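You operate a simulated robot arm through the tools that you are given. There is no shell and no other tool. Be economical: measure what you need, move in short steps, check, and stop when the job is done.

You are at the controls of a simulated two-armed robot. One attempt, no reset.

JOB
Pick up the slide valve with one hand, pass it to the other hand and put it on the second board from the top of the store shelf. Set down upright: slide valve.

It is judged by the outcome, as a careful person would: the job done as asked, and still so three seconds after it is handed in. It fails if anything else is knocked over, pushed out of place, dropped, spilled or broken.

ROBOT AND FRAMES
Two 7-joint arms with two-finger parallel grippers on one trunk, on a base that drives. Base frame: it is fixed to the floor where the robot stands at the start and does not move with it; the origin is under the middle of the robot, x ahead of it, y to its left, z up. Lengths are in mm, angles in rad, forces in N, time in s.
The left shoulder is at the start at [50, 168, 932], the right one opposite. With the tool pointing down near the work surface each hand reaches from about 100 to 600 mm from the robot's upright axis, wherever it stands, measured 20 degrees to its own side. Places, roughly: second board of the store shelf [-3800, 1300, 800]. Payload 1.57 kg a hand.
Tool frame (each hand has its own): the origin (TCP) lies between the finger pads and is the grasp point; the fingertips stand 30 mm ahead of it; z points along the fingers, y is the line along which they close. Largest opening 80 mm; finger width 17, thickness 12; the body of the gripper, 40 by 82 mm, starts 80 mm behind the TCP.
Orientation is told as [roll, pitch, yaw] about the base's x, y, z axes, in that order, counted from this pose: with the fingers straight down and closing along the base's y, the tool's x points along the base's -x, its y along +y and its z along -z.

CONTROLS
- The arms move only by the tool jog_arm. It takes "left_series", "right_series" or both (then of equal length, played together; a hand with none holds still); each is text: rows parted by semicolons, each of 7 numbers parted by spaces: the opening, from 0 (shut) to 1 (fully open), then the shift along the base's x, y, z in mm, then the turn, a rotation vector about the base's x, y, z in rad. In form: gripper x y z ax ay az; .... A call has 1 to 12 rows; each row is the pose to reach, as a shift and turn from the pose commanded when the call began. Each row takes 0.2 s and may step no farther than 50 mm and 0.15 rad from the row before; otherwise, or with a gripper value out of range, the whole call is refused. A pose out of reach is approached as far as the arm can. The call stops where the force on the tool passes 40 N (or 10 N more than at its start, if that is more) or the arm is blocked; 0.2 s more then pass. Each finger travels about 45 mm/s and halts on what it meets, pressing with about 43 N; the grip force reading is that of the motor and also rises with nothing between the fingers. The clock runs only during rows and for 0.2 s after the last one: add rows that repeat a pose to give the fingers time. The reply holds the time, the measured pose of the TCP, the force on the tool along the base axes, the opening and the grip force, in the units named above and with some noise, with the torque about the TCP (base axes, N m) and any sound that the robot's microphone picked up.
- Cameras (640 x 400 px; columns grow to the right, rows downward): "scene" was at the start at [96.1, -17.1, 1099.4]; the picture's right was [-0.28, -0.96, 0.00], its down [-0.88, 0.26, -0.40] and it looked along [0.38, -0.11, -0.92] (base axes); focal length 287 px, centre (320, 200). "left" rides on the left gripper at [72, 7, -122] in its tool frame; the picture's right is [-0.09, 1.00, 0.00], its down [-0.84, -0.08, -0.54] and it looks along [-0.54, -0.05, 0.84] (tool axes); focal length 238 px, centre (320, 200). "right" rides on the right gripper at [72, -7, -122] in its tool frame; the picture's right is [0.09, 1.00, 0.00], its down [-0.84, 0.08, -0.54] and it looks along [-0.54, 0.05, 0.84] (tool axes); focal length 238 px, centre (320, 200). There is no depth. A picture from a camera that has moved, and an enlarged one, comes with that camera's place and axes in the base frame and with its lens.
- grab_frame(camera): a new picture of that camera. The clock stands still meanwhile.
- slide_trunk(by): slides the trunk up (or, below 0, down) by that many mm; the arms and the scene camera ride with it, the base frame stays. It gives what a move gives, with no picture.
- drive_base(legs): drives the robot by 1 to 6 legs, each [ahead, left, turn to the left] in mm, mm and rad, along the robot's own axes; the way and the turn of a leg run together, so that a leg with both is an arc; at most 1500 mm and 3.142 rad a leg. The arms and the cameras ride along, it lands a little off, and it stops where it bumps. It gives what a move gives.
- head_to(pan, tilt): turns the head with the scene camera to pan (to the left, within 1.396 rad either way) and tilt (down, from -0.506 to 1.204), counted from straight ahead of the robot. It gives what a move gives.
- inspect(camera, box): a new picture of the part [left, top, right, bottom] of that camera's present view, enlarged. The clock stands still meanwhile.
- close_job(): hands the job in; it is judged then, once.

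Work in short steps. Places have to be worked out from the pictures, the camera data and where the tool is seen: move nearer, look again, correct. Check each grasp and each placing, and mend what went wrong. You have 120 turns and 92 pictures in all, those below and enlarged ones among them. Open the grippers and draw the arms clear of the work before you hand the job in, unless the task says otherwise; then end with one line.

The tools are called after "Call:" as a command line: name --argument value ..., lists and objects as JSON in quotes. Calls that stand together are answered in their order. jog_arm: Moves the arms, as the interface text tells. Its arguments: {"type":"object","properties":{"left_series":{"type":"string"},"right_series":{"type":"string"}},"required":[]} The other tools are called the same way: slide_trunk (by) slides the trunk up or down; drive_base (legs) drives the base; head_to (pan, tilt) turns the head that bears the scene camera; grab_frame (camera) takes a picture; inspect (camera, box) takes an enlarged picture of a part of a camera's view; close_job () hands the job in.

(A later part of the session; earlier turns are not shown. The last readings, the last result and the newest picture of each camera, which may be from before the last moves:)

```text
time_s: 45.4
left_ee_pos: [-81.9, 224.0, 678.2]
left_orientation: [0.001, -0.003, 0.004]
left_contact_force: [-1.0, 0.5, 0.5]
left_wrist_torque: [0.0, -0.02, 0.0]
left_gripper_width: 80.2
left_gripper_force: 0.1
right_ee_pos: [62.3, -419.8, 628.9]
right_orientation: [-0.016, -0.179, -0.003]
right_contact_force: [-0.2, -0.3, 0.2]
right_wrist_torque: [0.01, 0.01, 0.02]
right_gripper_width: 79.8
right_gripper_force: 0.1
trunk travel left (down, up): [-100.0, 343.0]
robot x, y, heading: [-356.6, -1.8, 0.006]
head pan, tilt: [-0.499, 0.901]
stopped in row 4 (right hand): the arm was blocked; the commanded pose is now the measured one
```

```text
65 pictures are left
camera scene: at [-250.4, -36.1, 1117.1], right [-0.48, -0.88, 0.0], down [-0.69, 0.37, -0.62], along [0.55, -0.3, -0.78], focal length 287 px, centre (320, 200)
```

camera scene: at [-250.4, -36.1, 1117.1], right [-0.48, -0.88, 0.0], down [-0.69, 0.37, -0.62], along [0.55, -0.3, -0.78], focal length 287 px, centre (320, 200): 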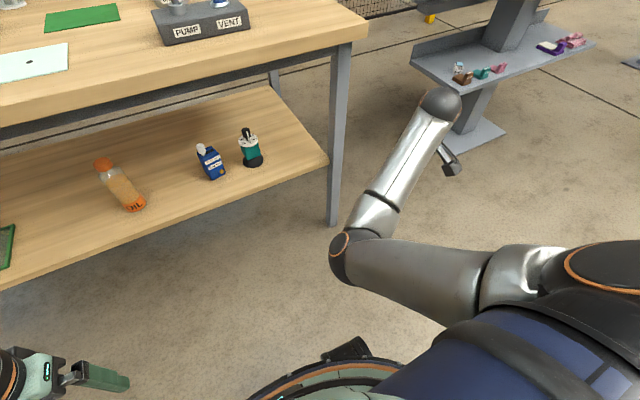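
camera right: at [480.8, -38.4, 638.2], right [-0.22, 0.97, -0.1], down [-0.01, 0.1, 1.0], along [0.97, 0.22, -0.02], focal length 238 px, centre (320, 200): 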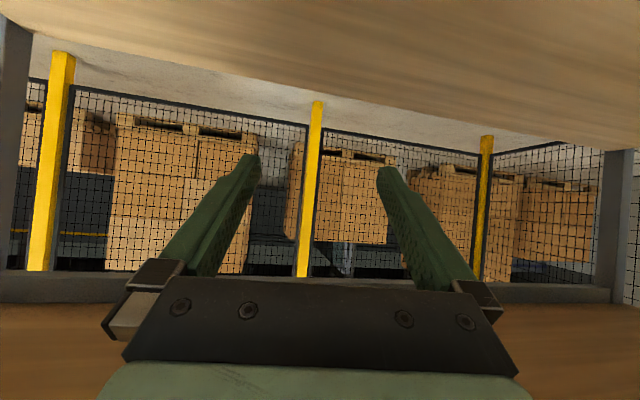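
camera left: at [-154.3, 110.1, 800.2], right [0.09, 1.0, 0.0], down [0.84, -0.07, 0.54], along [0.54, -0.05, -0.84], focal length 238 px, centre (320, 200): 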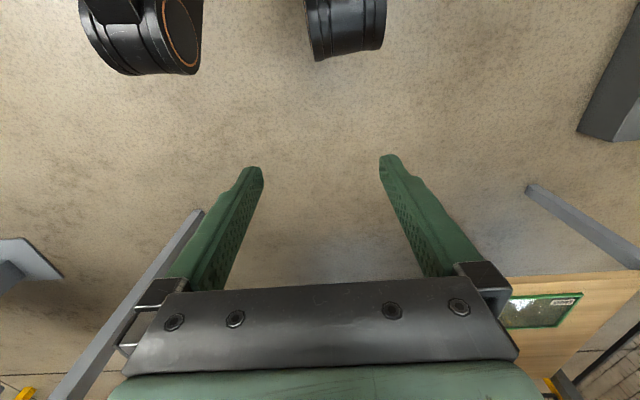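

The limit appears to be the wrist (tool-down with the elbow low). I repeat the move while turning the tool forward, which relieves it.

Call:
jog_arm --right_series "1 15 0 25 0 -0.12 0; 1 25 0 45 0 -0.25 0; 1 25 5 55 0 -0.38 0; 1 20 10 55 0 -0.51 0; 1 10 15 45 0 -0.64 0; 1 -5 20 30 0 -0.77 0; 1 -25 25 10 0 -0.9 0; 1 -50 30 -10 0 -1.02 0; 1 -80 40 -35 0 -1.02 0; 1 -80 40 -35 0 -1.02 0"

Call:
grab_frame --camera "scene"

```text
time_s: 46.7
left_ee_pos: [-82.2, 223.9, 677.9]
left_orientation: [0.001, 0.002, 0.003]
left_contact_force: [0.8, 0.1, 0.1]
left_wrist_torque: [-0.02, 0.02, 0.01]
left_gripper_width: 80.0
left_gripper_force: 0.1
right_ee_pos: [102.8, -450.4, 771.8]
right_orientation: [-0.172, -1.011, 0.053]
right_contact_force: [-1.1, -0.2, -0.1]
right_wrist_torque: [-0.01, 0.03, 0.01]
right_gripper_width: 79.9
right_gripper_force: 0.1
trunk travel left (down, up): [-100.0, 343.0]
robot x, y, heading: [-358.7, 1.1, 0.003]
head pan, tilt: [-0.499, 0.901]
stopped in row 6 (right hand): the arm was blocked; the commanded pose is now the measured one
```

```text
64 pictures are left
camera scene: at [-250.4, -36.1, 1117.1], right [-0.48, -0.88, 0.0], down [-0.69, 0.37, -0.62], along [0.55, -0.3, -0.78], focal length 287 px, centre (320, 200)
```

scene: 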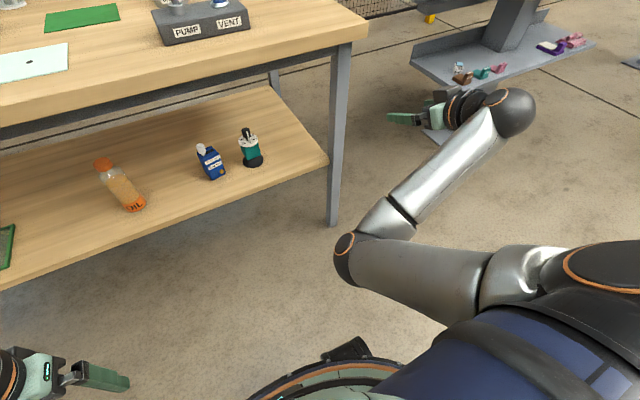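

The elbow seems to rest against the trunk side here. I redo the upper loop but with the tool pointing forward, so the wrist isn't the limit: first out to the right.

Call:
jog_arm --right_series "1 -30 -20 20 0.02 -0.08 0; 1 -60 -40 40 0.04 -0.16 0; 1 -90 -60 60 0.06 -0.24 0; 1 -120 -80 80 0.08 -0.32 0; 1 -150 -100 100 0.08 -0.38 0; 1 -157 -110 116 0.08 -0.38 0; 1 -157 -110 116 0.08 -0.38 0"

```text
time_s: 48.3
left_ee_pos: [-81.4, 224.8, 678.0]
left_orientation: [0.0, 0.0, 0.003]
left_contact_force: [0.1, 0.6, 1.0]
left_wrist_torque: [-0.01, 0.01, 0.02]
left_gripper_width: 80.0
left_gripper_force: 0.1
right_ee_pos: [-56.3, -560.1, 885.7]
right_orientation: [0.144, -1.382, -0.247]
right_contact_force: [0.4, 0.3, -0.4]
right_wrist_torque: [0.01, 0.0, 0.0]
right_gripper_width: 80.0
right_gripper_force: 0.0
trunk travel left (down, up): [-100.0, 343.0]
robot x, y, heading: [-359.8, 0.3, 0.005]
head pan, tilt: [-0.499, 0.901]
```

Good tracking. Now up and in.

Call:
jog_arm --right_series "1 0 10 40 0 0 0; 1 0 22 80 0 0 0; 1 0 35 120 0 0 0; 1 0 50 160 0 0 0; 1 0 65 200 0 0 0; 1 0 82 240 0 0 0; 1 0 100 280 0 0 0; 1 0 120 320 0 0 0; 1 0 150 350 0 0 0; 1 0 180 380 0 0 0; 1 0 205 400 0 0 0; 1 0 205 400 0 0 0"

```text
time_s: 50.9
left_ee_pos: [-81.8, 224.5, 677.1]
left_orientation: [0.0, 0.0, 0.004]
left_contact_force: [-0.1, 0.1, 0.7]
left_wrist_torque: [0.03, 0.01, -0.01]
left_gripper_width: 80.0
left_gripper_force: 0.0
right_ee_pos: [-50.5, -354.3, 1285.2]
right_orientation: [0.148, -1.378, -0.248]
right_contact_force: [-0.7, 0.3, 0.4]
right_wrist_torque: [0.0, 0.07, 0.0]
right_gripper_width: 80.4
right_gripper_force: 0.0
trunk travel left (down, up): [-100.0, 343.0]
robot x, y, heading: [-355.9, -1.1, 0.002]
head pan, tilt: [-0.499, 0.901]
```

Now forward and down in front.

Call:
jog_arm --right_series "1 35 10 0 0 0 0; 1 70 20 0 0 0 0; 1 105 35 -5 0 0 0; 1 140 50 -15 0 0 0; 1 175 65 -30 0 0 0; 1 205 80 -50 0 0 0; 1 230 95 -75 0 0 0; 1 255 110 -105 0 0 0; 1 275 120 -140 0 0 0; 1 290 130 -180 0 0 0; 1 300 140 -220 0 0 0; 1 300 140 -220 0 0 0"

Call:
grab_frame --camera "scene"

```text
time_s: 53.5
left_ee_pos: [-82.2, 224.4, 678.6]
left_orientation: [0.0, -0.001, 0.004]
left_contact_force: [-0.5, -0.1, -0.2]
left_wrist_torque: [-0.05, 0.0, 0.03]
left_gripper_width: 79.9
left_gripper_force: 0.0
right_ee_pos: [243.7, -213.4, 1065.2]
right_orientation: [0.148, -1.38, -0.247]
right_contact_force: [-0.1, 0.3, -0.9]
right_wrist_torque: [0.02, 0.0, 0.02]
right_gripper_width: 79.9
right_gripper_force: 0.1
trunk travel left (down, up): [-100.0, 343.0]
robot x, y, heading: [-358.1, -2.5, 0.0]
head pan, tilt: [-0.499, 0.901]
```

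```text
63 pictures are left
camera scene: at [-250.4, -36.1, 1117.1], right [-0.48, -0.88, 0.0], down [-0.69, 0.37, -0.62], along [0.55, -0.3, -0.78], focal length 287 px, centre (320, 200)
```

scene: 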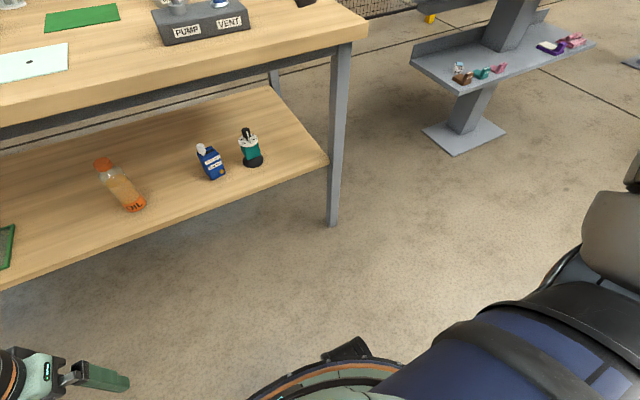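

The elbow has swung out to the right, as nominal. I lower the hand in front and tilt the tool back to ~45°.

Call:
jog_arm --right_series "1 -10 0 -35 0 0.06 0; 1 -20 0 -70 0 0.12 0; 1 -30 0 -105 0 0.18 0.05; 1 -40 0 -140 0 0.24 0.1; 1 -50 0 -175 0 0.3 0.15; 1 -60 0 -210 0 0.36 0.15; 1 -60 0 -245 0 0.42 0.15; 1 -60 0 -280 0 0.48 0.15; 1 -60 0 -315 0 0.54 0.15; 1 -60 0 -350 0 0.58 0.15; 1 -60 0 -350 0 0.58 0.15"

Call:
grab_frame --camera "scene"

```text
time_s: 55.9
left_ee_pos: [-82.5, 223.9, 678.8]
left_orientation: [0.0, 0.0, 0.004]
left_contact_force: [-0.4, -0.7, -0.3]
left_wrist_torque: [-0.03, 0.01, 0.01]
left_gripper_width: 79.9
left_gripper_force: 0.0
right_ee_pos: [186.9, -211.7, 713.5]
right_orientation: [0.015, -0.803, 0.031]
right_contact_force: [0.2, 0.1, -0.8]
right_wrist_torque: [0.0, 0.01, 0.03]
right_gripper_width: 80.1
right_gripper_force: 0.1
trunk travel left (down, up): [-100.0, 343.0]
robot x, y, heading: [-357.7, -2.1, 0.004]
head pan, tilt: [-0.499, 0.901]
```

```text
62 pictures are left
camera scene: at [-250.5, -36.1, 1117.1], right [-0.48, -0.88, 0.0], down [-0.69, 0.37, -0.62], along [0.55, -0.3, -0.78], focal length 287 px, centre (320, 200)
```

scene: 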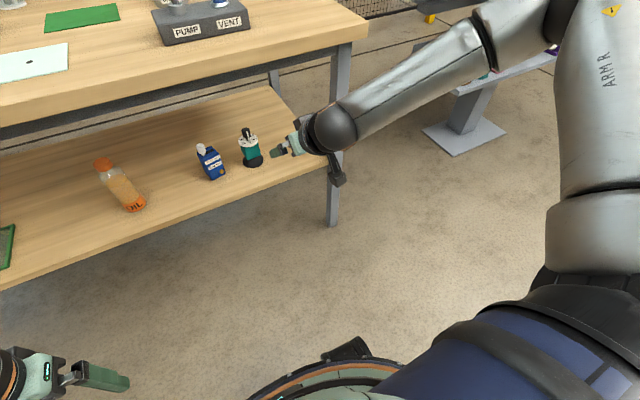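

Right arm is healthy again (elbow out). I bring the hand to a pre-approach pose relative to the robot before driving in.

Call:
jog_arm --right_series "1 -16 22 -15 0 0 0.02; 1 -32 44 -30 0 0 0.04; 1 -48 66 -45 0 0 0.06; 1 -64 88 -60 0 0 0.08; 1 -80 110 -75 0 0 0.1; 1 -96 132 -90 0 0 0.12; 1 -112 154 -105 0 0 0.14; 1 -125 175 -120 0 0 0.16; 1 -125 175 -120 0 0 0.16"

```text
time_s: 57.9
left_ee_pos: [-82.8, 224.0, 678.2]
left_orientation: [-0.001, 0.002, 0.004]
left_contact_force: [0.9, -0.4, 0.1]
left_wrist_torque: [0.02, -0.01, 0.01]
left_gripper_width: 80.1
left_gripper_force: 0.0
right_ee_pos: [64.0, -132.0, 688.9]
right_orientation: [0.016, -0.802, 0.193]
right_contact_force: [-0.1, -0.9, 0.0]
right_wrist_torque: [-0.02, 0.03, -0.04]
right_gripper_width: 79.9
right_gripper_force: 0.1
right hand out of reach, approached as far as the arm can: row 3, 4, 5, 6, 7, 8, 9
trunk travel left (down, up): [-100.0, 343.0]
robot x, y, heading: [-357.0, -0.5, 0.001]
head pan, tilt: [-0.499, 0.901]
```

That is too tucked-in for this posture. I try the same with 90 mm more forward reach.

Call:
jog_arm --right_series "1 25 15 -10 0 0 0; 1 50 30 -25 0 0 0; 1 75 45 -40 0 0 0; 1 90 65 -60 0 0 0; 1 90 85 -80 0 0 0; 1 90 95 -98 0 0 0; 1 90 95 -98 0 0 0"

```text
time_s: 59.5
left_ee_pos: [-82.8, 223.9, 678.9]
left_orientation: [0.0, 0.001, 0.004]
left_contact_force: [0.0, -0.7, 0.0]
left_wrist_torque: [0.04, 0.02, -0.01]
left_gripper_width: 79.9
left_gripper_force: 0.2
right_ee_pos: [127.5, -137.7, 687.6]
right_orientation: [0.014, -0.801, 0.193]
right_contact_force: [-0.2, 0.1, 0.0]
right_wrist_torque: [0.02, 0.02, 0.04]
right_gripper_width: 80.1
right_gripper_force: 0.1
right hand out of reach, approached as far as the arm can: row 1, 2, 3, 4, 5, 6, 7
trunk travel left (down, up): [-100.0, 343.0]
robot x, y, heading: [-358.6, 0.4, 0.002]
head pan, tilt: [-0.499, 0.901]
```

This over-rotated posture suits higher work, not the low pick. So the healthy left hand will pick, and the right will receive and place at shelf height. I tuck the right hand out to its side first.

Call:
jog_arm --right_series "1 -5 -40 10 0 0 0; 1 -15 -75 20 0 0 -0.02; 1 -30 -110 30 0 0 -0.05; 1 -50 -145 40 0 0 -0.08; 1 -75 -180 50 0 0 -0.11; 1 -100 -215 60 0 0 -0.14; 1 -125 -250 60 0 0 -0.17; 1 -155 -275 60 0 0 -0.19; 1 -190 -290 60 0 0 -0.19; 1 -190 -290 60 0 0 -0.19"

Call:
head_to --pan 0 --tilt 0.95

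Call:
grab_frame --camera "scene"

```text
time_s: 61.7
left_ee_pos: [-83.5, 224.0, 678.8]
left_orientation: [0.0, 0.001, 0.002]
left_contact_force: [0.1, -0.8, 0.0]
left_wrist_torque: [0.01, 0.03, 0.01]
left_gripper_width: 80.2
left_gripper_force: 0.1
right_ee_pos: [-57.3, -427.7, 743.5]
right_orientation: [0.012, -0.803, 0.001]
right_contact_force: [0.5, 0.6, 0.1]
right_wrist_torque: [0.0, 0.0, -0.01]
right_gripper_width: 79.7
right_gripper_force: 0.1
trunk travel left (down, up): [-100.0, 343.0]
robot x, y, heading: [-354.8, -0.0, 0.01]
head pan, tilt: [-0.499, 0.901]
```

```text
time_s: 62.6
left_ee_pos: [-81.6, 224.6, 680.1]
left_orientation: [0.0, 0.0, 0.003]
left_contact_force: [1.1, 0.0, 0.4]
left_wrist_torque: [0.02, 0.01, -0.04]
left_gripper_width: 80.1
left_gripper_force: 0.0
right_ee_pos: [-56.4, -427.2, 741.9]
right_orientation: [0.014, -0.802, 0.0]
right_contact_force: [0.2, 0.2, -0.7]
right_wrist_torque: [0.02, 0.02, -0.01]
right_gripper_width: 80.0
right_gripper_force: 0.1
trunk travel left (down, up): [-100.0, 343.0]
robot x, y, heading: [-355.0, 1.0, 0.001]
head pan, tilt: [0.0, 0.949]
```

```text
61 pictures are left
camera scene: at [-244.2, 0.0, 1113.5], right [0.0, -1.0, 0.0], down [-0.81, 0.0, -0.58], along [0.58, 0.0, -0.81], focal length 287 px, centre (320, 200)
```

scene: 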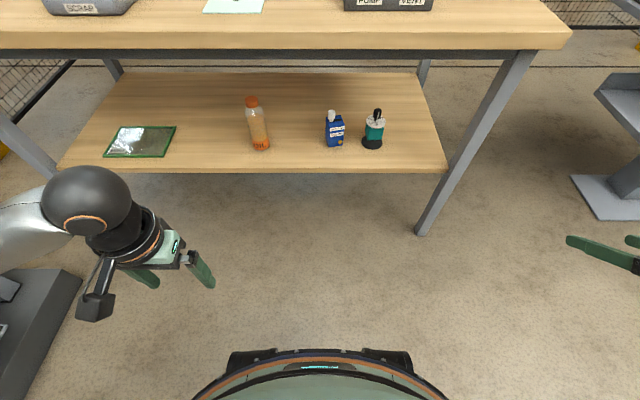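

The bench top is well up (z≈805–845, front x≈360), so there's room. I ready the left hand here in free space: forward first, then tilt 45°.

Call:
jog_arm --left_series "1 30 -15 0 0 0 0; 1 60 -30 0 0 0 0; 1 90 -45 0 0 0 0; 1 120 -60 0 0 0 0; 1 145 -75 -5 0 -0.1 0; 1 165 -90 -10 0 -0.2 0; 1 185 -105 -20 0 -0.3 0; 1 200 -115 -30 0 -0.4 0; 1 210 -125 -40 0 -0.5 0; 1 215 -131 -50 0 -0.6 0; 1 215 -131 -60 0 -0.7 0; 1 215 -131 -70 0 -0.785 0"

```text
time_s: 65.2
left_ee_pos: [132.7, 93.1, 609.5]
left_orientation: [-0.005, -0.787, 0.006]
left_contact_force: [-0.6, -1.2, -0.6]
left_wrist_torque: [0.01, -0.01, 0.01]
left_gripper_width: 80.2
left_gripper_force: 0.0
right_ee_pos: [-56.0, -428.4, 743.1]
right_orientation: [0.012, -0.804, 0.003]
right_contact_force: [-0.2, 0.6, 0.5]
right_wrist_torque: [-0.01, 0.02, 0.01]
right_gripper_width: 79.8
right_gripper_force: 0.0
trunk travel left (down, up): [-100.0, 343.0]
robot x, y, heading: [-358.9, -2.6, 0.002]
head pan, tilt: [0.0, 0.949]
```

Tracks perfectly. Now yaw 0.19 and draw back 50 mm to leave reach for the approach.

Call:
jog_arm --left_series "1 -15 0 0 0 0 0.05; 1 -30 0 0 0 0 0.1; 1 -45 0 0 0 0 0.15; 1 -55 0 0 0 0 0.19; 1 -55 0 0 0 0 0.19"

```text
time_s: 66.4
left_ee_pos: [77.8, 93.6, 609.5]
left_orientation: [-0.003, -0.784, 0.195]
left_contact_force: [-0.5, 0.9, -0.3]
left_wrist_torque: [0.02, 0.0, -0.03]
left_gripper_width: 80.0
left_gripper_force: 0.0
right_ee_pos: [-55.7, -427.0, 742.6]
right_orientation: [0.013, -0.804, 0.002]
right_contact_force: [0.4, 0.1, -0.3]
right_wrist_torque: [0.01, -0.01, 0.0]
right_gripper_width: 79.6
right_gripper_force: 0.1
trunk travel left (down, up): [-100.0, 343.0]
robot x, y, heading: [-354.8, 0.3, 0.008]
head pan, tilt: [0.0, 0.949]
```

Drive sideways to the right 130 mm, then ahead 295 mm, towards the valve.

Call:
drive_base --legs '[[0, -130, 0], [295, 0, 0]]'

Call:
grab_frame --camera "left"

Call:
grab_frame --camera "scene"

```text
time_s: 69.3
left_ee_pos: [381.6, -42.1, 610.2]
left_orientation: [-0.004, -0.786, 0.185]
left_contact_force: [-0.5, -0.1, 0.2]
left_wrist_torque: [0.02, -0.03, 0.0]
left_gripper_width: 79.9
left_gripper_force: 0.1
right_ee_pos: [241.3, -562.3, 742.4]
right_orientation: [0.014, -0.802, -0.007]
right_contact_force: [0.5, 0.0, -0.2]
right_wrist_torque: [-0.03, 0.0, 0.0]
right_gripper_width: 79.9
right_gripper_force: 0.1
trunk travel left (down, up): [-100.0, 343.0]
robot x, y, heading: [-56.2, -130.3, -0.008]
head pan, tilt: [0.0, 0.949]
```

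```text
60 pictures are left
camera left: at [245.1, -61.3, 645.3], right [-0.12, 0.99, 0.06], down [0.22, -0.04, 0.98], along [0.97, 0.13, -0.21], focal length 238 px, centre (320, 200)
```

left: 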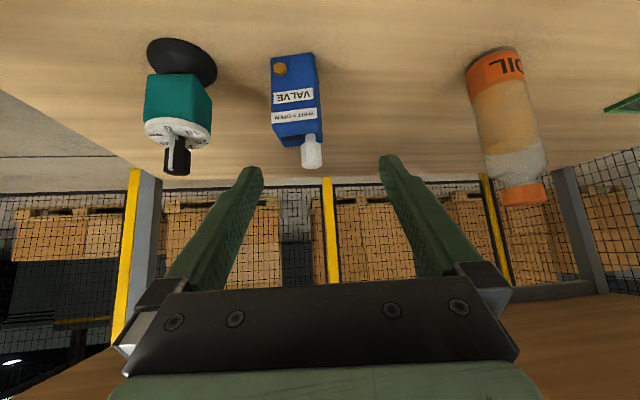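

```text
59 pictures are left
camera scene: at [58.2, -132.7, 1113.5], right [-0.01, -1.0, 0.0], down [-0.81, 0.01, -0.58], along [0.58, 0.0, -0.81], focal length 287 px, centre (320, 200)
```

scene: 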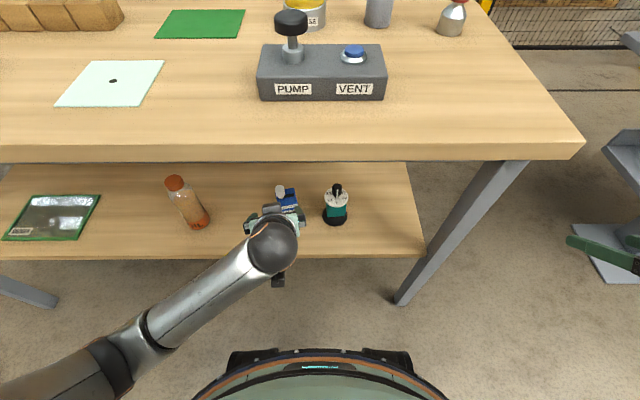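

Enlarge the valve in the left wrist view for a fresh fix.

Call:
inspect --camera "left" --box '[230, 35, 370, 175]'

```text
2.86 times, centred on (300, 105) of left
camera zoom: at [245.1, -61.3, 645.3], right [-0.12, 0.99, 0.06], down [0.22, -0.04, 0.98], along [0.97, 0.13, -0.21], focal length 681 px, centre (377, 471)
```

zoom: 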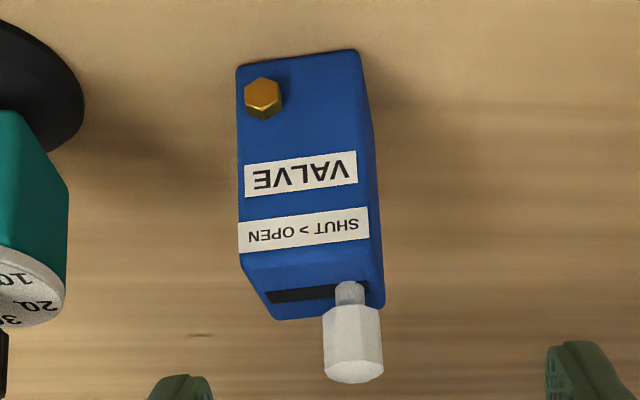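

The valve now reads centre ≈(509,-45), yaw ≈0.22 (nudged slightly by my earlier attempt, still upright). I drive 40 mm nearer, then align y and yaw.

Call:
drive_base --legs '[[40, 0, 0]]'

Call:
jog_arm --left_series "1 0 -10 -5 0 0 0.02; 1 0 -20 -10 0 0 0.04; 1 0 -25 -20 0 0 0.04; 1 0 -25 -20 0 0 0.04"

Call:
inspect --camera "left" --box '[210, 35, 430, 225]'

```text
time_s: 70.2
left_ee_pos: [419.9, -43.2, 609.9]
left_orientation: [-0.003, -0.786, 0.186]
left_contact_force: [-0.6, 0.6, -1.0]
left_wrist_torque: [0.02, -0.01, -0.04]
left_gripper_width: 80.2
left_gripper_force: 0.1
right_ee_pos: [282.3, -561.3, 742.5]
right_orientation: [0.013, -0.802, -0.007]
right_contact_force: [-0.3, 0.8, 0.1]
right_wrist_torque: [0.03, 0.02, -0.01]
right_gripper_width: 80.1
right_gripper_force: 0.1
trunk travel left (down, up): [-100.0, 343.0]
robot x, y, heading: [-15.2, -130.8, -0.003]
head pan, tilt: [0.0, 0.949]
```

```text
time_s: 71.2
left_ee_pos: [419.7, -66.4, 589.3]
left_orientation: [-0.006, -0.785, 0.226]
left_contact_force: [-0.7, -0.5, 0.8]
left_wrist_torque: [0.02, -0.02, 0.01]
left_gripper_width: 80.0
left_gripper_force: 0.0
right_ee_pos: [280.2, -561.0, 742.0]
right_orientation: [0.011, -0.804, -0.007]
right_contact_force: [-0.1, -0.1, 0.7]
right_wrist_torque: [0.02, 0.03, 0.0]
right_gripper_width: 80.1
right_gripper_force: 0.1
trunk travel left (down, up): [-100.0, 343.0]
robot x, y, heading: [-13.4, -133.8, -0.009]
head pan, tilt: [0.0, 0.949]
```

```text
2.11 times, centred on (320, 130) of left
camera zoom: at [285.1, -91.4, 624.8], right [-0.16, 0.99, 0.06], down [0.22, -0.03, 0.98], along [0.96, 0.17, -0.21], focal length 502 px, centre (320, 347)
```

zoom: 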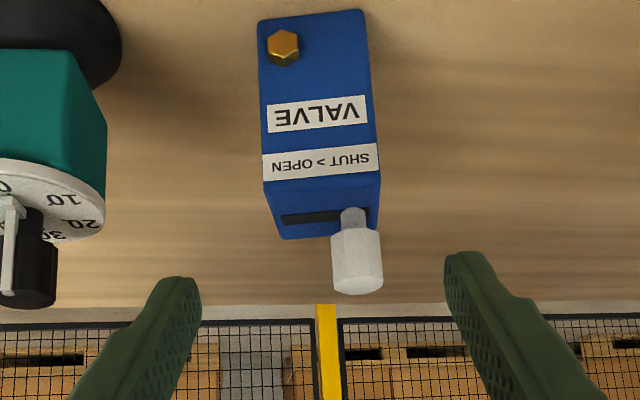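

Consistent: centre (508,-45), yaw ≈0.24. Advance most of the way in, then check.

Call:
jog_arm --left_series "1 14 3 -20 0 0 0.02; 1 29 7 -40 0 0 0.02; 1 44 11 -58 0 0 0.02; 1 58 14 -72 0 0 0.02; 1 58 14 -72 0 0 0.02"

Call:
grab_frame --camera "left"

```text
time_s: 72.4
left_ee_pos: [480.0, -53.1, 517.0]
left_orientation: [-0.002, -0.785, 0.245]
left_contact_force: [0.3, 0.0, 0.0]
left_wrist_torque: [0.02, 0.02, 0.0]
left_gripper_width: 80.1
left_gripper_force: 0.0
right_ee_pos: [280.1, -563.4, 742.2]
right_orientation: [0.015, -0.803, -0.005]
right_contact_force: [-0.5, -0.3, -0.2]
right_wrist_torque: [-0.01, -0.01, -0.01]
right_gripper_width: 80.1
right_gripper_force: 0.0
trunk travel left (down, up): [-100.0, 343.0]
robot x, y, heading: [-15.7, -130.0, -0.008]
head pan, tilt: [0.0, 0.949]
```

```text
56 pictures are left
camera left: at [345.4, -80.0, 552.9], right [-0.18, 0.98, 0.06], down [0.22, -0.02, 0.97], along [0.96, 0.19, -0.21], focal length 238 px, centre (320, 200)
```

left: 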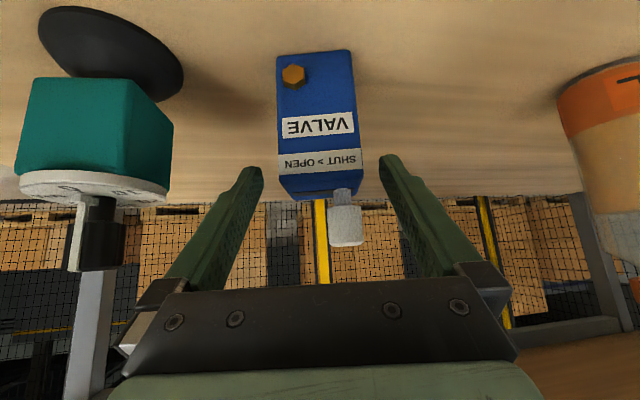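

Centred. Go the last 27 mm in and down 30.

Call:
jog_arm --left_series "1 14 3 -16 0 0 0; 1 27 7 -30 0 0 0; 1 27 7 -30 0 0 0"

```text
time_s: 73.2
left_ee_pos: [502.3, -36.9, 479.7]
left_orientation: [0.026, -0.781, 0.228]
left_contact_force: [-0.3, -0.4, -0.8]
left_wrist_torque: [-0.01, -0.03, -0.01]
left_gripper_width: 79.7
left_gripper_force: 0.2
right_ee_pos: [280.8, -561.7, 742.2]
right_orientation: [0.011, -0.802, -0.005]
right_contact_force: [0.0, 0.8, 0.1]
right_wrist_torque: [0.0, -0.02, 0.05]
right_gripper_width: 80.1
right_gripper_force: 0.1
trunk travel left (down, up): [-100.0, 343.0]
robot x, y, heading: [-16.9, -134.0, -0.002]
head pan, tilt: [0.0, 0.949]
```

A slight sideways deviation (limit nearing). I check before closing.

Call:
grab_frame --camera "left"

Call:
grab_frame --camera "scene"

```text
55 pictures are left
camera left: at [368.2, -64.0, 516.3], right [-0.18, 0.98, 0.08], down [0.23, -0.04, 0.97], along [0.96, 0.19, -0.22], focal length 238 px, centre (320, 200)
```

left: 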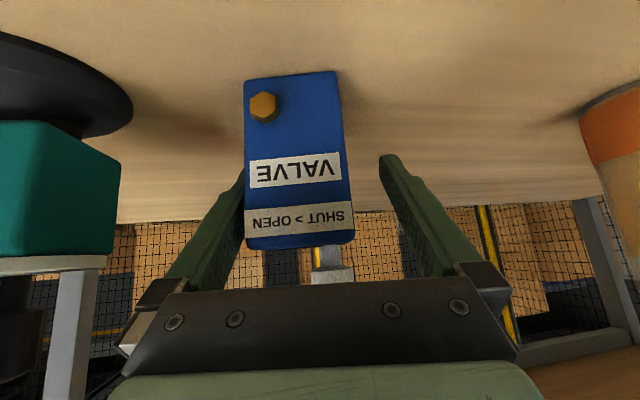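

```text
54 pictures are left
camera scene: at [97.2, -132.9, 1113.5], right [-0.01, -1.0, 0.0], down [-0.81, 0.01, -0.58], along [0.58, 0.0, -0.81], focal length 287 px, centre (320, 200)
```

scene: 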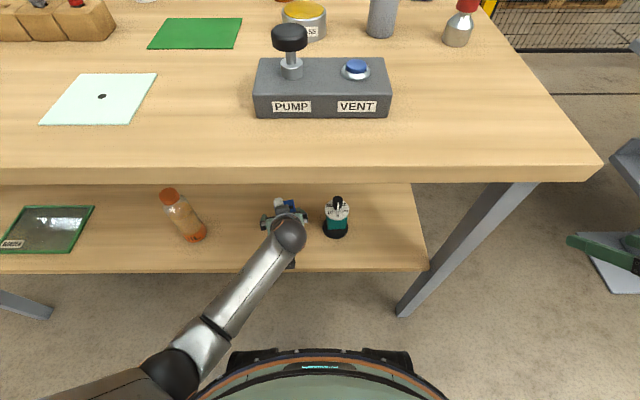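

The valve sits between the fingers and is still upright. Close.

Call:
jog_arm --left_series "0.6 0 0 0 0 0 0; 0.4 0 0 0 0 0 0; 0.2 0 0 0 0 0 0; 0 0 0 0 0 0 0; 0 0 0 0 0 0 0"

```text
time_s: 74.4
left_ee_pos: [504.5, -36.5, 481.6]
left_orientation: [0.027, -0.784, 0.231]
left_contact_force: [-0.7, 0.0, 0.0]
left_wrist_torque: [-0.01, 0.04, -0.03]
left_gripper_width: 51.9
left_gripper_force: 43.2
right_ee_pos: [281.3, -560.8, 742.5]
right_orientation: [0.012, -0.802, -0.007]
right_contact_force: [0.2, -0.5, -0.1]
right_wrist_torque: [0.01, -0.02, 0.0]
right_gripper_width: 80.1
right_gripper_force: 0.1
trunk travel left (down, up): [-100.0, 343.0]
robot x, y, heading: [-16.1, -135.1, -0.006]
head pan, tilt: [0.0, 0.949]
```

Gripped at 51.9 mm. I lift with the trunk (no arm motion) by 50 mm.

Call:
slide_trunk --by 50

Call:
grab_frame --camera "left"

```text
time_s: 75.3
left_ee_pos: [503.6, -35.6, 532.5]
left_orientation: [0.025, -0.784, 0.231]
left_contact_force: [0.6, -0.3, -1.9]
left_wrist_torque: [0.0, -0.03, 0.0]
left_gripper_width: 52.0
left_gripper_force: 42.8
right_ee_pos: [280.8, -563.0, 792.7]
right_orientation: [0.014, -0.803, -0.009]
right_contact_force: [0.3, 0.3, 0.4]
right_wrist_torque: [0.0, -0.02, 0.01]
right_gripper_width: 80.0
right_gripper_force: 0.0
trunk travel left (down, up): [-150.0, 293.0]
robot x, y, heading: [-15.1, -132.7, -0.009]
head pan, tilt: [0.0, 0.949]
```

```text
53 pictures are left
camera left: at [370.1, -63.9, 567.9], right [-0.18, 0.98, 0.08], down [0.23, -0.04, 0.97], along [0.96, 0.19, -0.21], focal length 238 px, centre (320, 200)
```

left: 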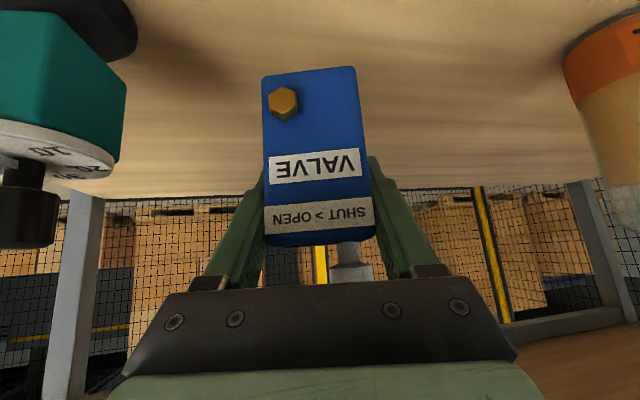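

Lifted cleanly. Drive straight back 400 mm, out from under the bench.

Call:
drive_base --legs '[[-400, 0, 0]]'

Call:
grab_frame --camera "scene"

```text
time_s: 77.9
left_ee_pos: [97.3, -29.8, 534.5]
left_orientation: [0.026, -0.789, 0.24]
left_contact_force: [-0.3, 0.6, -0.8]
left_wrist_torque: [-0.01, -0.05, 0.01]
left_gripper_width: 51.9
left_gripper_force: 42.6
right_ee_pos: [-123.9, -558.1, 791.8]
right_orientation: [0.014, -0.802, -0.001]
right_contact_force: [-0.4, 0.1, 0.0]
right_wrist_torque: [-0.03, 0.0, 0.0]
right_gripper_width: 80.4
right_gripper_force: 0.1
trunk travel left (down, up): [-150.0, 293.0]
robot x, y, heading: [-426.1, -129.9, 0.005]
head pan, tilt: [0.0, 0.949]
```

```text
52 pictures are left
camera scene: at [-311.4, -131.1, 1163.5], right [0.0, -1.0, 0.0], down [-0.81, 0.0, -0.58], along [0.58, 0.0, -0.81], focal length 287 px, centre (320, 200)
```

scene: 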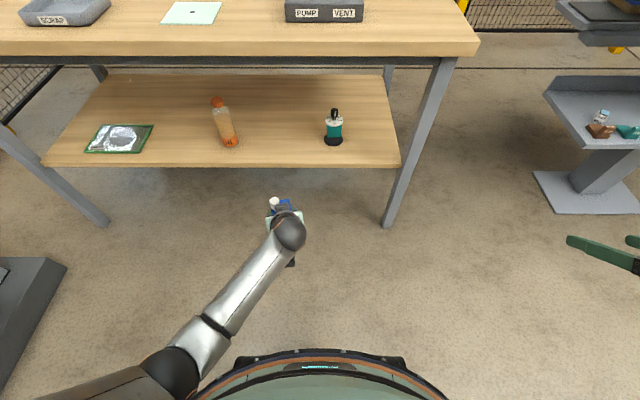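

Valve held firmly and all else undisturbed. I raise the left hand a bit in a first test step.

Call:
jog_arm --left_series "0 0 0 20 0 0 0; 0 0 -5 40 0 0 0; 0 0 -10 60 0 0 0; 0 0 -15 80 0 0 0; 0 0 -20 100 0 0 0; 0 0 -20 100 0 0 0"

```text
time_s: 79.1
left_ee_pos: [97.1, 24.6, 608.4]
left_orientation: [0.247, -0.807, 0.113]
left_contact_force: [-0.2, 0.7, -1.2]
left_wrist_torque: [0.02, 0.01, -0.01]
left_gripper_width: 51.5
left_gripper_force: 43.4
right_ee_pos: [-123.6, -558.4, 791.6]
right_orientation: [0.012, -0.803, 0.002]
right_contact_force: [-1.1, -0.1, -0.7]
right_wrist_torque: [0.03, -0.05, 0.03]
right_gripper_width: 80.0
right_gripper_force: 0.0
trunk travel left (down, up): [-150.0, 293.0]
robot x, y, heading: [-425.1, -132.3, 0.0]
head pan, tilt: [0.0, 0.949]
stopped in row 6 (left hand): the arm was blocked; the commanded pose is now the measured one
```

The left arm is running into a similar limit. I look at its posture.

Call:
head_to --pan 0.5 --tilt 0.95

Call:
grab_frame --camera "scene"

```text
time_s: 80.0
left_ee_pos: [96.9, 24.2, 608.4]
left_orientation: [0.246, -0.806, 0.114]
left_contact_force: [1.2, 0.1, -1.3]
left_wrist_torque: [0.02, -0.01, 0.0]
left_gripper_width: 51.7
left_gripper_force: 43.1
right_ee_pos: [-122.9, -558.5, 792.9]
right_orientation: [0.013, -0.802, 0.003]
right_contact_force: [0.1, 0.0, 0.7]
right_wrist_torque: [0.01, 0.0, -0.01]
right_gripper_width: 80.0
right_gripper_force: 0.0
trunk travel left (down, up): [-150.0, 293.0]
robot x, y, heading: [-422.6, -127.5, 0.01]
head pan, tilt: [0.499, 0.949]
```

```text
51 pictures are left
camera scene: at [-320.4, -96.4, 1163.5], right [0.48, -0.88, 0.0], down [-0.71, -0.39, -0.58], along [0.51, 0.28, -0.81], focal length 287 px, centre (320, 200)
```

scene: 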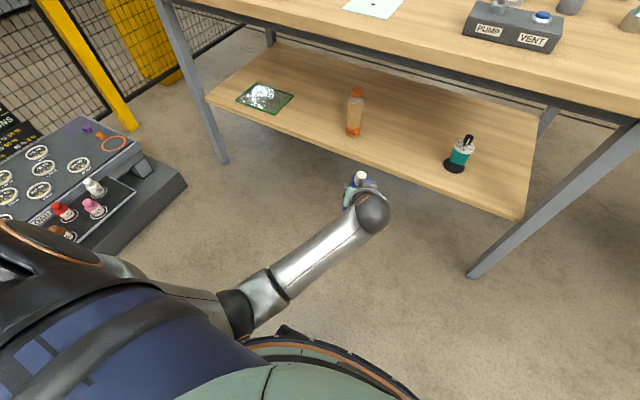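

The left elbow has dropped against the trunk. I carry the hand out to the left and up, then over, the mirror of what freed the right arm.

Call:
jog_arm --left_series "0 0 30 10 0 0 0; 0 0 60 20 0 0 0; 0 -5 95 35 0 0 0; 0 -10 130 50 0 0 0; 0 -15 165 70 0 0 0; 0 -25 200 90 0 0 0; 0 -40 235 115 0 0 0; 0 -60 270 140 0 0 0; 0 -80 300 165 0 0 0; 0 -100 325 190 0 0 0; 0 -100 325 190 0 0 0"

```text
time_s: 82.4
left_ee_pos: [-3.5, 348.1, 799.1]
left_orientation: [0.244, -0.804, 0.116]
left_contact_force: [-0.5, -0.3, -1.5]
left_wrist_torque: [0.0, 0.0, 0.03]
left_gripper_width: 51.9
left_gripper_force: 43.2
right_ee_pos: [-124.1, -558.3, 792.9]
right_orientation: [0.012, -0.803, 0.003]
right_contact_force: [0.2, -0.5, 0.7]
right_wrist_torque: [0.03, -0.02, -0.02]
right_gripper_width: 79.9
right_gripper_force: 0.0
trunk travel left (down, up): [-150.0, 293.0]
robot x, y, heading: [-425.9, -133.3, 0.003]
head pan, tilt: [0.499, 0.949]
```

Tracks well. Continue the smaller loop: back to the side and up.

Call:
jog_arm --left_series "0 -25 5 30 0 0 0; 0 -50 12 60 0 0 0; 0 -75 20 90 0 0 0; 0 -100 22 120 0 0 0; 0 -105 15 155 0 0 0; 0 -105 0 190 0 0 0; 0 -105 -15 225 0 0 0; 0 -105 -35 260 0 0 0; 0 -105 -55 295 0 0 0; 0 -105 -55 295 0 0 0"

```text
time_s: 84.6
left_ee_pos: [-108.5, 292.0, 1096.2]
left_orientation: [0.243, -0.807, 0.117]
left_contact_force: [1.0, -0.3, -1.8]
left_wrist_torque: [-0.01, 0.04, -0.01]
left_gripper_width: 51.5
left_gripper_force: 43.4
right_ee_pos: [-123.2, -558.5, 791.7]
right_orientation: [0.012, -0.803, 0.005]
right_contact_force: [-0.6, 0.0, 0.7]
right_wrist_torque: [0.02, -0.01, 0.0]
right_gripper_width: 80.4
right_gripper_force: 0.0
trunk travel left (down, up): [-150.0, 293.0]
robot x, y, heading: [-425.1, -131.8, 0.005]
head pan, tilt: [0.499, 0.949]
```

Forward and in, also taking out the roll so the valve is upright again.

Call:
jog_arm --left_series "0 30 -15 0 -0.03 0 -0.03; 0 60 -30 0 -0.06 -0.01 -0.06; 0 90 -45 -5 -0.09 -0.01 -0.09; 0 120 -65 -10 -0.12 -0.01 -0.12; 0 150 -85 -20 -0.149 -0.017 -0.157; 0 175 -105 -40 -0.149 -0.017 -0.157; 0 195 -125 -65 -0.149 -0.017 -0.157; 0 205 -145 -95 -0.149 -0.017 -0.157; 0 205 -165 -130 -0.149 -0.017 -0.157; 0 205 -185 -165 -0.149 -0.017 -0.157; 0 205 -185 -165 -0.149 -0.017 -0.157"

Call:
grab_frame --camera "scene"

```text
time_s: 87.0
left_ee_pos: [98.6, 111.2, 930.9]
left_orientation: [0.027, -0.804, 0.115]
left_contact_force: [-1.4, -0.1, -1.0]
left_wrist_torque: [-0.01, -0.03, 0.05]
left_gripper_width: 51.7
left_gripper_force: 43.6
right_ee_pos: [-123.9, -559.1, 792.1]
right_orientation: [0.014, -0.804, 0.002]
right_contact_force: [0.9, 0.2, 0.6]
right_wrist_torque: [0.0, -0.02, 0.01]
right_gripper_width: 80.3
right_gripper_force: 0.1
trunk travel left (down, up): [-150.0, 293.0]
robot x, y, heading: [-422.2, -134.9, -0.001]
head pan, tilt: [0.499, 0.949]
```

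```text
50 pictures are left
camera scene: at [-320.4, -96.3, 1163.5], right [0.48, -0.88, 0.0], down [-0.71, -0.39, -0.58], along [0.51, 0.28, -0.81], focal length 287 px, centre (320, 200)
```

scene: 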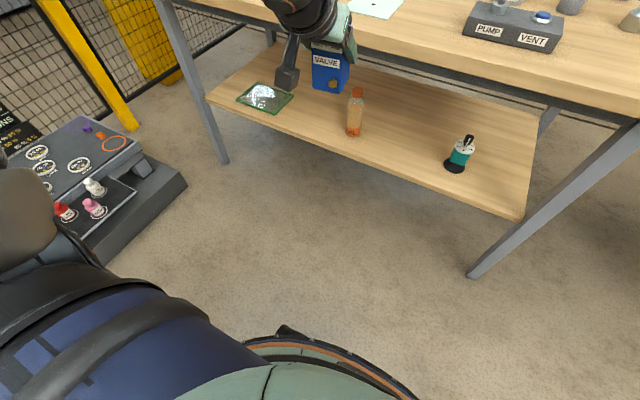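

Left elbow is out and the valve upright. I bring the valve to the handover place in front of the chest, turning the left tool to the right.

Call:
jog_arm --left_series "0 0 -25 -5 0 0 -0.08; 0 0 -50 -10 0 0 -0.16; 0 0 -75 -15 0 0 -0.24; 0 -5 -100 -20 0 0 -0.32; 0 -10 -125 -25 0 0 -0.4; 0 -15 -150 -30 0 0 -0.48; 0 -20 -175 -40 0 0 -0.56; 0 -25 -200 -50 0 0 -0.62; 0 -25 -200 -50 0 0 -0.62"

```text
time_s: 89.0
left_ee_pos: [71.8, -91.3, 881.2]
left_orientation: [0.027, -0.806, -0.505]
left_contact_force: [-0.3, 0.4, -1.8]
left_wrist_torque: [-0.03, 0.01, 0.0]
left_gripper_width: 51.7
left_gripper_force: 43.3
right_ee_pos: [-123.4, -558.5, 792.3]
right_orientation: [0.012, -0.803, 0.003]
right_contact_force: [-0.1, -1.0, -0.5]
right_wrist_torque: [-0.02, -0.02, 0.0]
right_gripper_width: 80.1
right_gripper_force: 0.1
trunk travel left (down, up): [-150.0, 293.0]
robot x, y, heading: [-424.6, -130.0, 0.005]
head pan, tilt: [0.499, 0.949]
```

Handover spot: valve centre ≈(75,-93), bottom z≈820. I bring the right hand over with yaw ≈1.07 to a stand-off to the right.

Call:
jog_arm --right_series "1 10 15 10 0 0 0.12; 1 20 30 25 0 0 0.24; 1 30 45 40 0 0 0.36; 1 40 65 55 0 0 0.48; 1 50 85 70 0 0 0.6; 1 60 105 85 0 0 0.72; 1 70 125 100 0 0 0.84; 1 75 145 115 0 0 0.96; 1 80 165 130 0 0 1.066; 1 80 165 130 0 0 1.066"

```text
time_s: 91.2
left_ee_pos: [72.0, -92.4, 880.5]
left_orientation: [0.025, -0.808, -0.504]
left_contact_force: [1.1, -0.3, -1.3]
left_wrist_torque: [-0.03, -0.03, -0.04]
left_gripper_width: 51.6
left_gripper_force: 42.8
right_ee_pos: [-43.5, -392.1, 921.5]
right_orientation: [0.011, -0.802, 1.069]
right_contact_force: [-0.7, -0.2, 0.6]
right_wrist_torque: [0.01, -0.03, 0.0]
right_gripper_width: 80.3
right_gripper_force: 0.0
trunk travel left (down, up): [-150.0, 293.0]
robot x, y, heading: [-423.2, -131.6, 0.006]
head pan, tilt: [0.499, 0.949]
```

Tracks exactly. Now the pitch to −1.05 and in to the pre-grasp point.

Call:
jog_arm --right_series "1 5 20 0 0.04 -0.02 0; 1 10 40 0 0.09 -0.05 0; 1 17 65 0 0.14 -0.075 0; 1 25 90 0 0.18 -0.1 0; 1 32 115 0 0.217 -0.12 0; 1 40 140 0 0.217 -0.12 0; 1 44 155 5 0.217 -0.12 0; 1 44 155 5 0.217 -0.12 0"

Call:
grab_frame --camera "right"

Call:
head_to --pan 0 --tilt 0.55

Call:
grab_frame --camera "scene"

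```text
time_s: 93.0
left_ee_pos: [72.1, -91.0, 880.4]
left_orientation: [0.026, -0.808, -0.505]
left_contact_force: [-0.1, -0.1, -2.0]
left_wrist_torque: [-0.01, 0.02, -0.01]
left_gripper_width: 51.5
left_gripper_force: 43.3
right_ee_pos: [2.2, -237.2, 928.4]
right_orientation: [0.012, -1.051, 1.069]
right_contact_force: [-0.3, -1.3, 0.2]
right_wrist_torque: [0.02, 0.01, 0.01]
right_gripper_width: 80.3
right_gripper_force: 0.1
trunk travel left (down, up): [-150.0, 293.0]
robot x, y, heading: [-427.1, -132.0, 0.009]
head pan, tilt: [0.499, 0.949]
```

```text
49 pictures are left
camera right: at [-58.0, -365.5, 925.8], right [-0.9, 0.43, -0.07], down [-0.09, -0.01, 1.0], along [0.43, 0.9, 0.05], focal length 238 px, centre (320, 200)
```

right: 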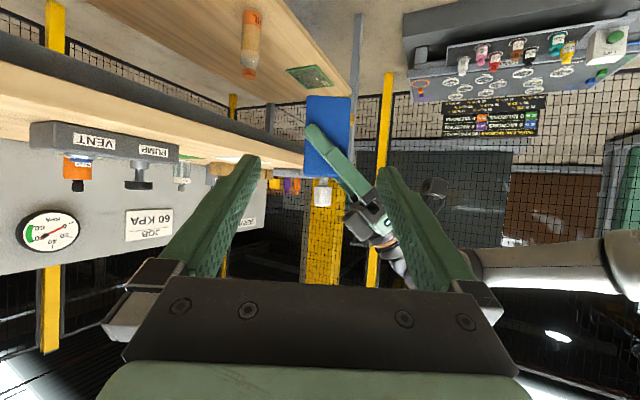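

```text
time_s: 94.0
left_ee_pos: [71.2, -91.8, 880.1]
left_orientation: [0.025, -0.806, -0.503]
left_contact_force: [0.5, -0.7, -0.7]
left_wrist_torque: [-0.01, 0.04, -0.01]
left_gripper_width: 51.7
left_gripper_force: 43.1
right_ee_pos: [2.1, -238.7, 927.6]
right_orientation: [0.011, -1.052, 1.068]
right_contact_force: [-0.8, -0.2, 0.3]
right_wrist_torque: [-0.03, -0.01, -0.03]
right_gripper_width: 80.3
right_gripper_force: 0.0
trunk travel left (down, up): [-150.0, 293.0]
robot x, y, heading: [-424.6, -131.8, -0.0]
head pan, tilt: [0.0, 0.55]
```

```text
48 pictures are left
camera scene: at [-294.4, -131.0, 1196.3], right [0.0, -1.0, 0.0], down [-0.52, 0.0, -0.85], along [0.85, 0.0, -0.52], focal length 287 px, centre (320, 200)
```

scene: 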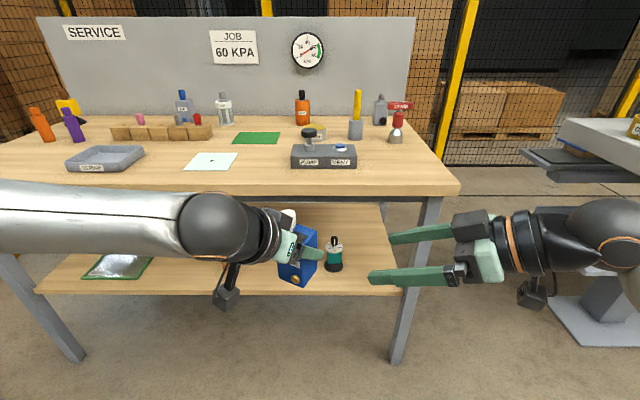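

Enlarge the right wrist view to align exactly.

Call:
inspect --camera "right" --box '[240, 70, 420, 250]'

```text
2.22 times, centred on (330, 160) of right
camera zoom: at [-58.2, -365.9, 925.7], right [-0.9, 0.43, -0.07], down [-0.09, -0.01, 1.0], along [0.43, 0.9, 0.05], focal length 530 px, centre (298, 289)
```

zoom: 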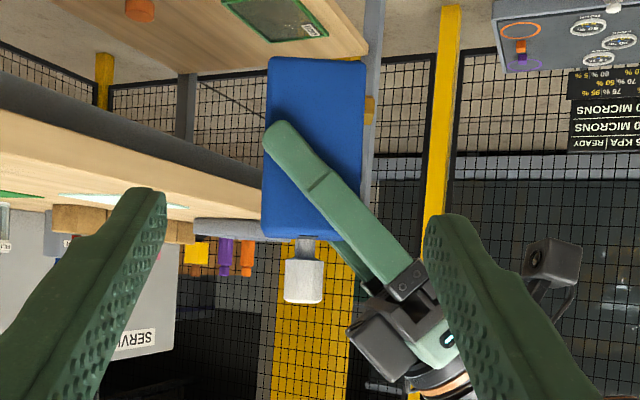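

Model matches within 4 mm: valve centre ≈(72,-92), bottom ≈823. I align onto the approach line and advance about 60 %.

Call:
jog_arm --right_series "1 -8 5 14 0 0 0; 1 3 24 1 0 0 0; 1 14 44 -12 0 0 0; 1 24 64 -25 0 0 0; 1 35 83 -38 0 0 0; 1 35 83 -38 0 0 0"

Call:
grab_frame --camera "right"

Call:
grab_frame --camera "scene"

```text
time_s: 95.4
left_ee_pos: [70.7, -90.5, 880.9]
left_orientation: [0.024, -0.806, -0.504]
left_contact_force: [0.7, 0.7, -1.3]
left_wrist_torque: [0.01, -0.03, 0.02]
left_gripper_width: 51.8
left_gripper_force: 43.4
right_ee_pos: [37.3, -155.3, 889.8]
right_orientation: [0.012, -1.054, 1.071]
right_contact_force: [-0.1, -1.0, -0.8]
right_wrist_torque: [-0.01, -0.01, -0.02]
right_gripper_width: 80.2
right_gripper_force: 0.1
trunk travel left (down, up): [-150.0, 293.0]
robot x, y, heading: [-420.1, -130.8, 0.003]
head pan, tilt: [0.0, 0.55]
```

```text
46 pictures are left
camera right: at [-22.9, -281.9, 887.2], right [-0.9, 0.43, -0.07], down [-0.09, -0.01, 1.0], along [0.43, 0.9, 0.05], focal length 238 px, centre (320, 200)
```

right: 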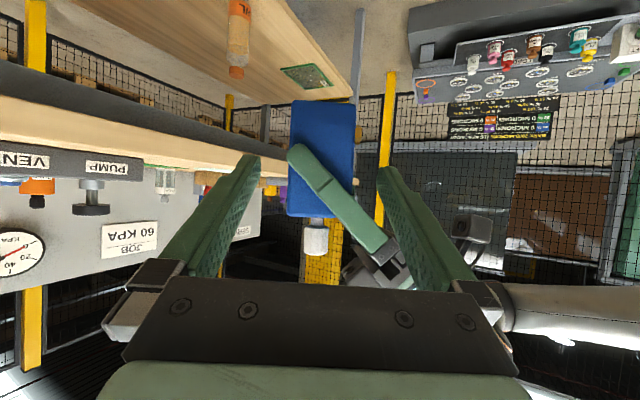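

```text
45 pictures are left
camera scene: at [-294.3, -131.0, 1196.4], right [0.0, -1.0, 0.0], down [-0.52, 0.0, -0.85], along [0.85, 0.0, -0.52], focal length 287 px, centre (320, 200)
```

scene: 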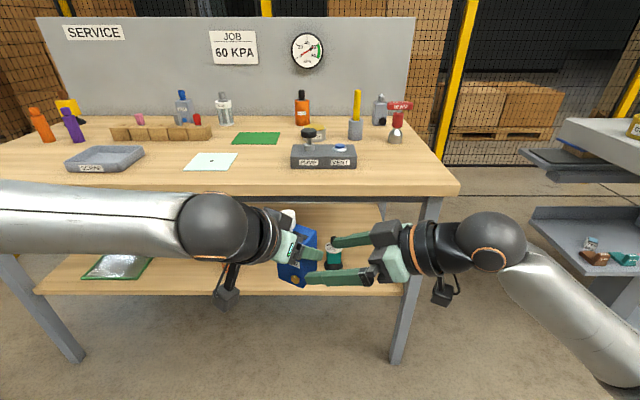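

Aligned. Go in the rest of the way.

Call:
jog_arm --right_series "1 11 20 -13 0 0 0; 1 22 40 -27 0 0 0; 1 32 58 -40 0 0 0; 1 32 58 -40 0 0 0"

Call:
grab_frame --camera "right"

Call:
inspect --camera "scene" --box '[210, 170, 470, 320]'

```text
time_s: 96.4
left_ee_pos: [71.1, -90.1, 880.0]
left_orientation: [0.027, -0.806, -0.506]
left_contact_force: [-0.9, 0.1, -1.4]
left_wrist_torque: [-0.02, 0.01, 0.03]
left_gripper_width: 51.5
left_gripper_force: 42.4
right_ee_pos: [68.3, -95.6, 847.6]
right_orientation: [0.011, -1.051, 1.07]
right_contact_force: [-0.2, 1.3, -1.0]
right_wrist_torque: [-0.02, 0.01, -0.02]
right_gripper_width: 80.0
right_gripper_force: 0.0
trunk travel left (down, up): [-150.0, 293.0]
robot x, y, heading: [-425.6, -132.5, 0.004]
head pan, tilt: [0.0, 0.55]
```

```text
44 pictures are left
camera right: at [7.5, -222.5, 845.6], right [-0.9, 0.43, -0.07], down [-0.09, -0.01, 1.0], along [0.43, 0.9, 0.05], focal length 238 px, centre (320, 200)
```

right: 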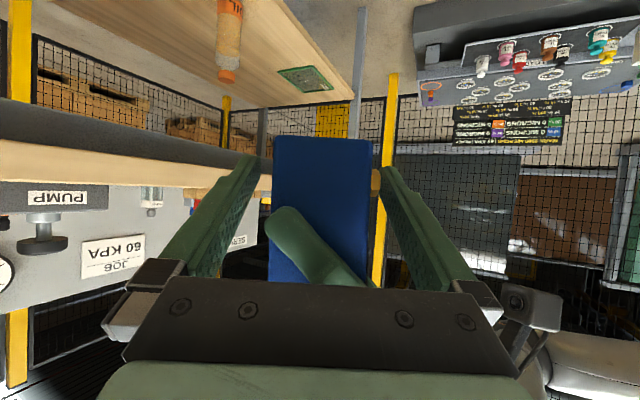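

```text
2.46 times, centred on (340, 245) of scene
camera zoom: at [-294.3, -131.0, 1196.4], right [0.0, -1.0, 0.0], down [-0.52, 0.0, -0.85], along [0.85, 0.0, -0.52], focal length 707 px, centre (271, 89)
```

zoom: 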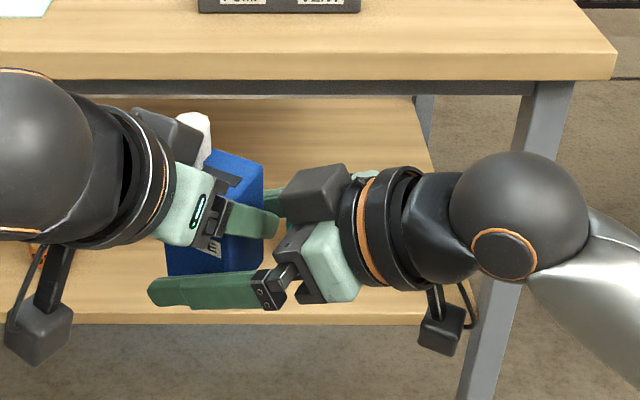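

The right fingers straddle the lower half, clear of the left fingers. Close the right gripper.

Call:
jog_arm --right_series "0.7 0 0 0 0 0 0; 0.5 0 0 0 0 0 0; 0.3 0 0 0 0 0 0; 0.1 0 0 0 0 0 0; 0 0 0 0 0 0 0; 0 0 0 0 0 0 0"

```text
time_s: 97.8
left_ee_pos: [71.5, -90.9, 880.7]
left_orientation: [0.024, -0.806, -0.505]
left_contact_force: [-10.3, 4.0, 1.7]
left_wrist_torque: [-0.16, 0.15, -0.51]
left_gripper_width: 51.5
left_gripper_force: 43.2
right_ee_pos: [68.5, -96.4, 846.6]
right_orientation: [0.01, -1.049, 1.068]
right_contact_force: [9.8, -3.3, -3.4]
right_wrist_torque: [0.29, 0.19, 0.47]
right_gripper_width: 55.1
right_gripper_force: 29.9
trunk travel left (down, up): [-150.0, 293.0]
robot x, y, heading: [-425.8, -133.1, 0.003]
head pan, tilt: [0.0, 0.55]
```

Nearly closed; the far finger touched first (≈10 N sideways). I ease the right hand 2 mm to relieve it and let the grip settle.

Call:
jog_arm --right_series "0 2 -1 0 0 0 0; 0 2 -1 0 0 0 0; 0 2 -1 0 0 0 0"

```text
time_s: 98.6
left_ee_pos: [70.9, -92.2, 880.6]
left_orientation: [0.025, -0.807, -0.505]
left_contact_force: [-10.7, -3.1, 3.2]
left_wrist_torque: [0.35, 0.66, 0.08]
left_gripper_width: 51.6
left_gripper_force: 43.0
right_ee_pos: [69.1, -97.1, 847.5]
right_orientation: [0.011, -1.05, 1.072]
right_contact_force: [9.5, 2.7, -3.6]
right_wrist_torque: [-0.5, -0.33, -0.12]
right_gripper_width: 52.0
right_gripper_force: 43.2
trunk travel left (down, up): [-150.0, 293.0]
robot x, y, heading: [-423.2, -135.9, 0.001]
head pan, tilt: [0.0, 0.55]
```

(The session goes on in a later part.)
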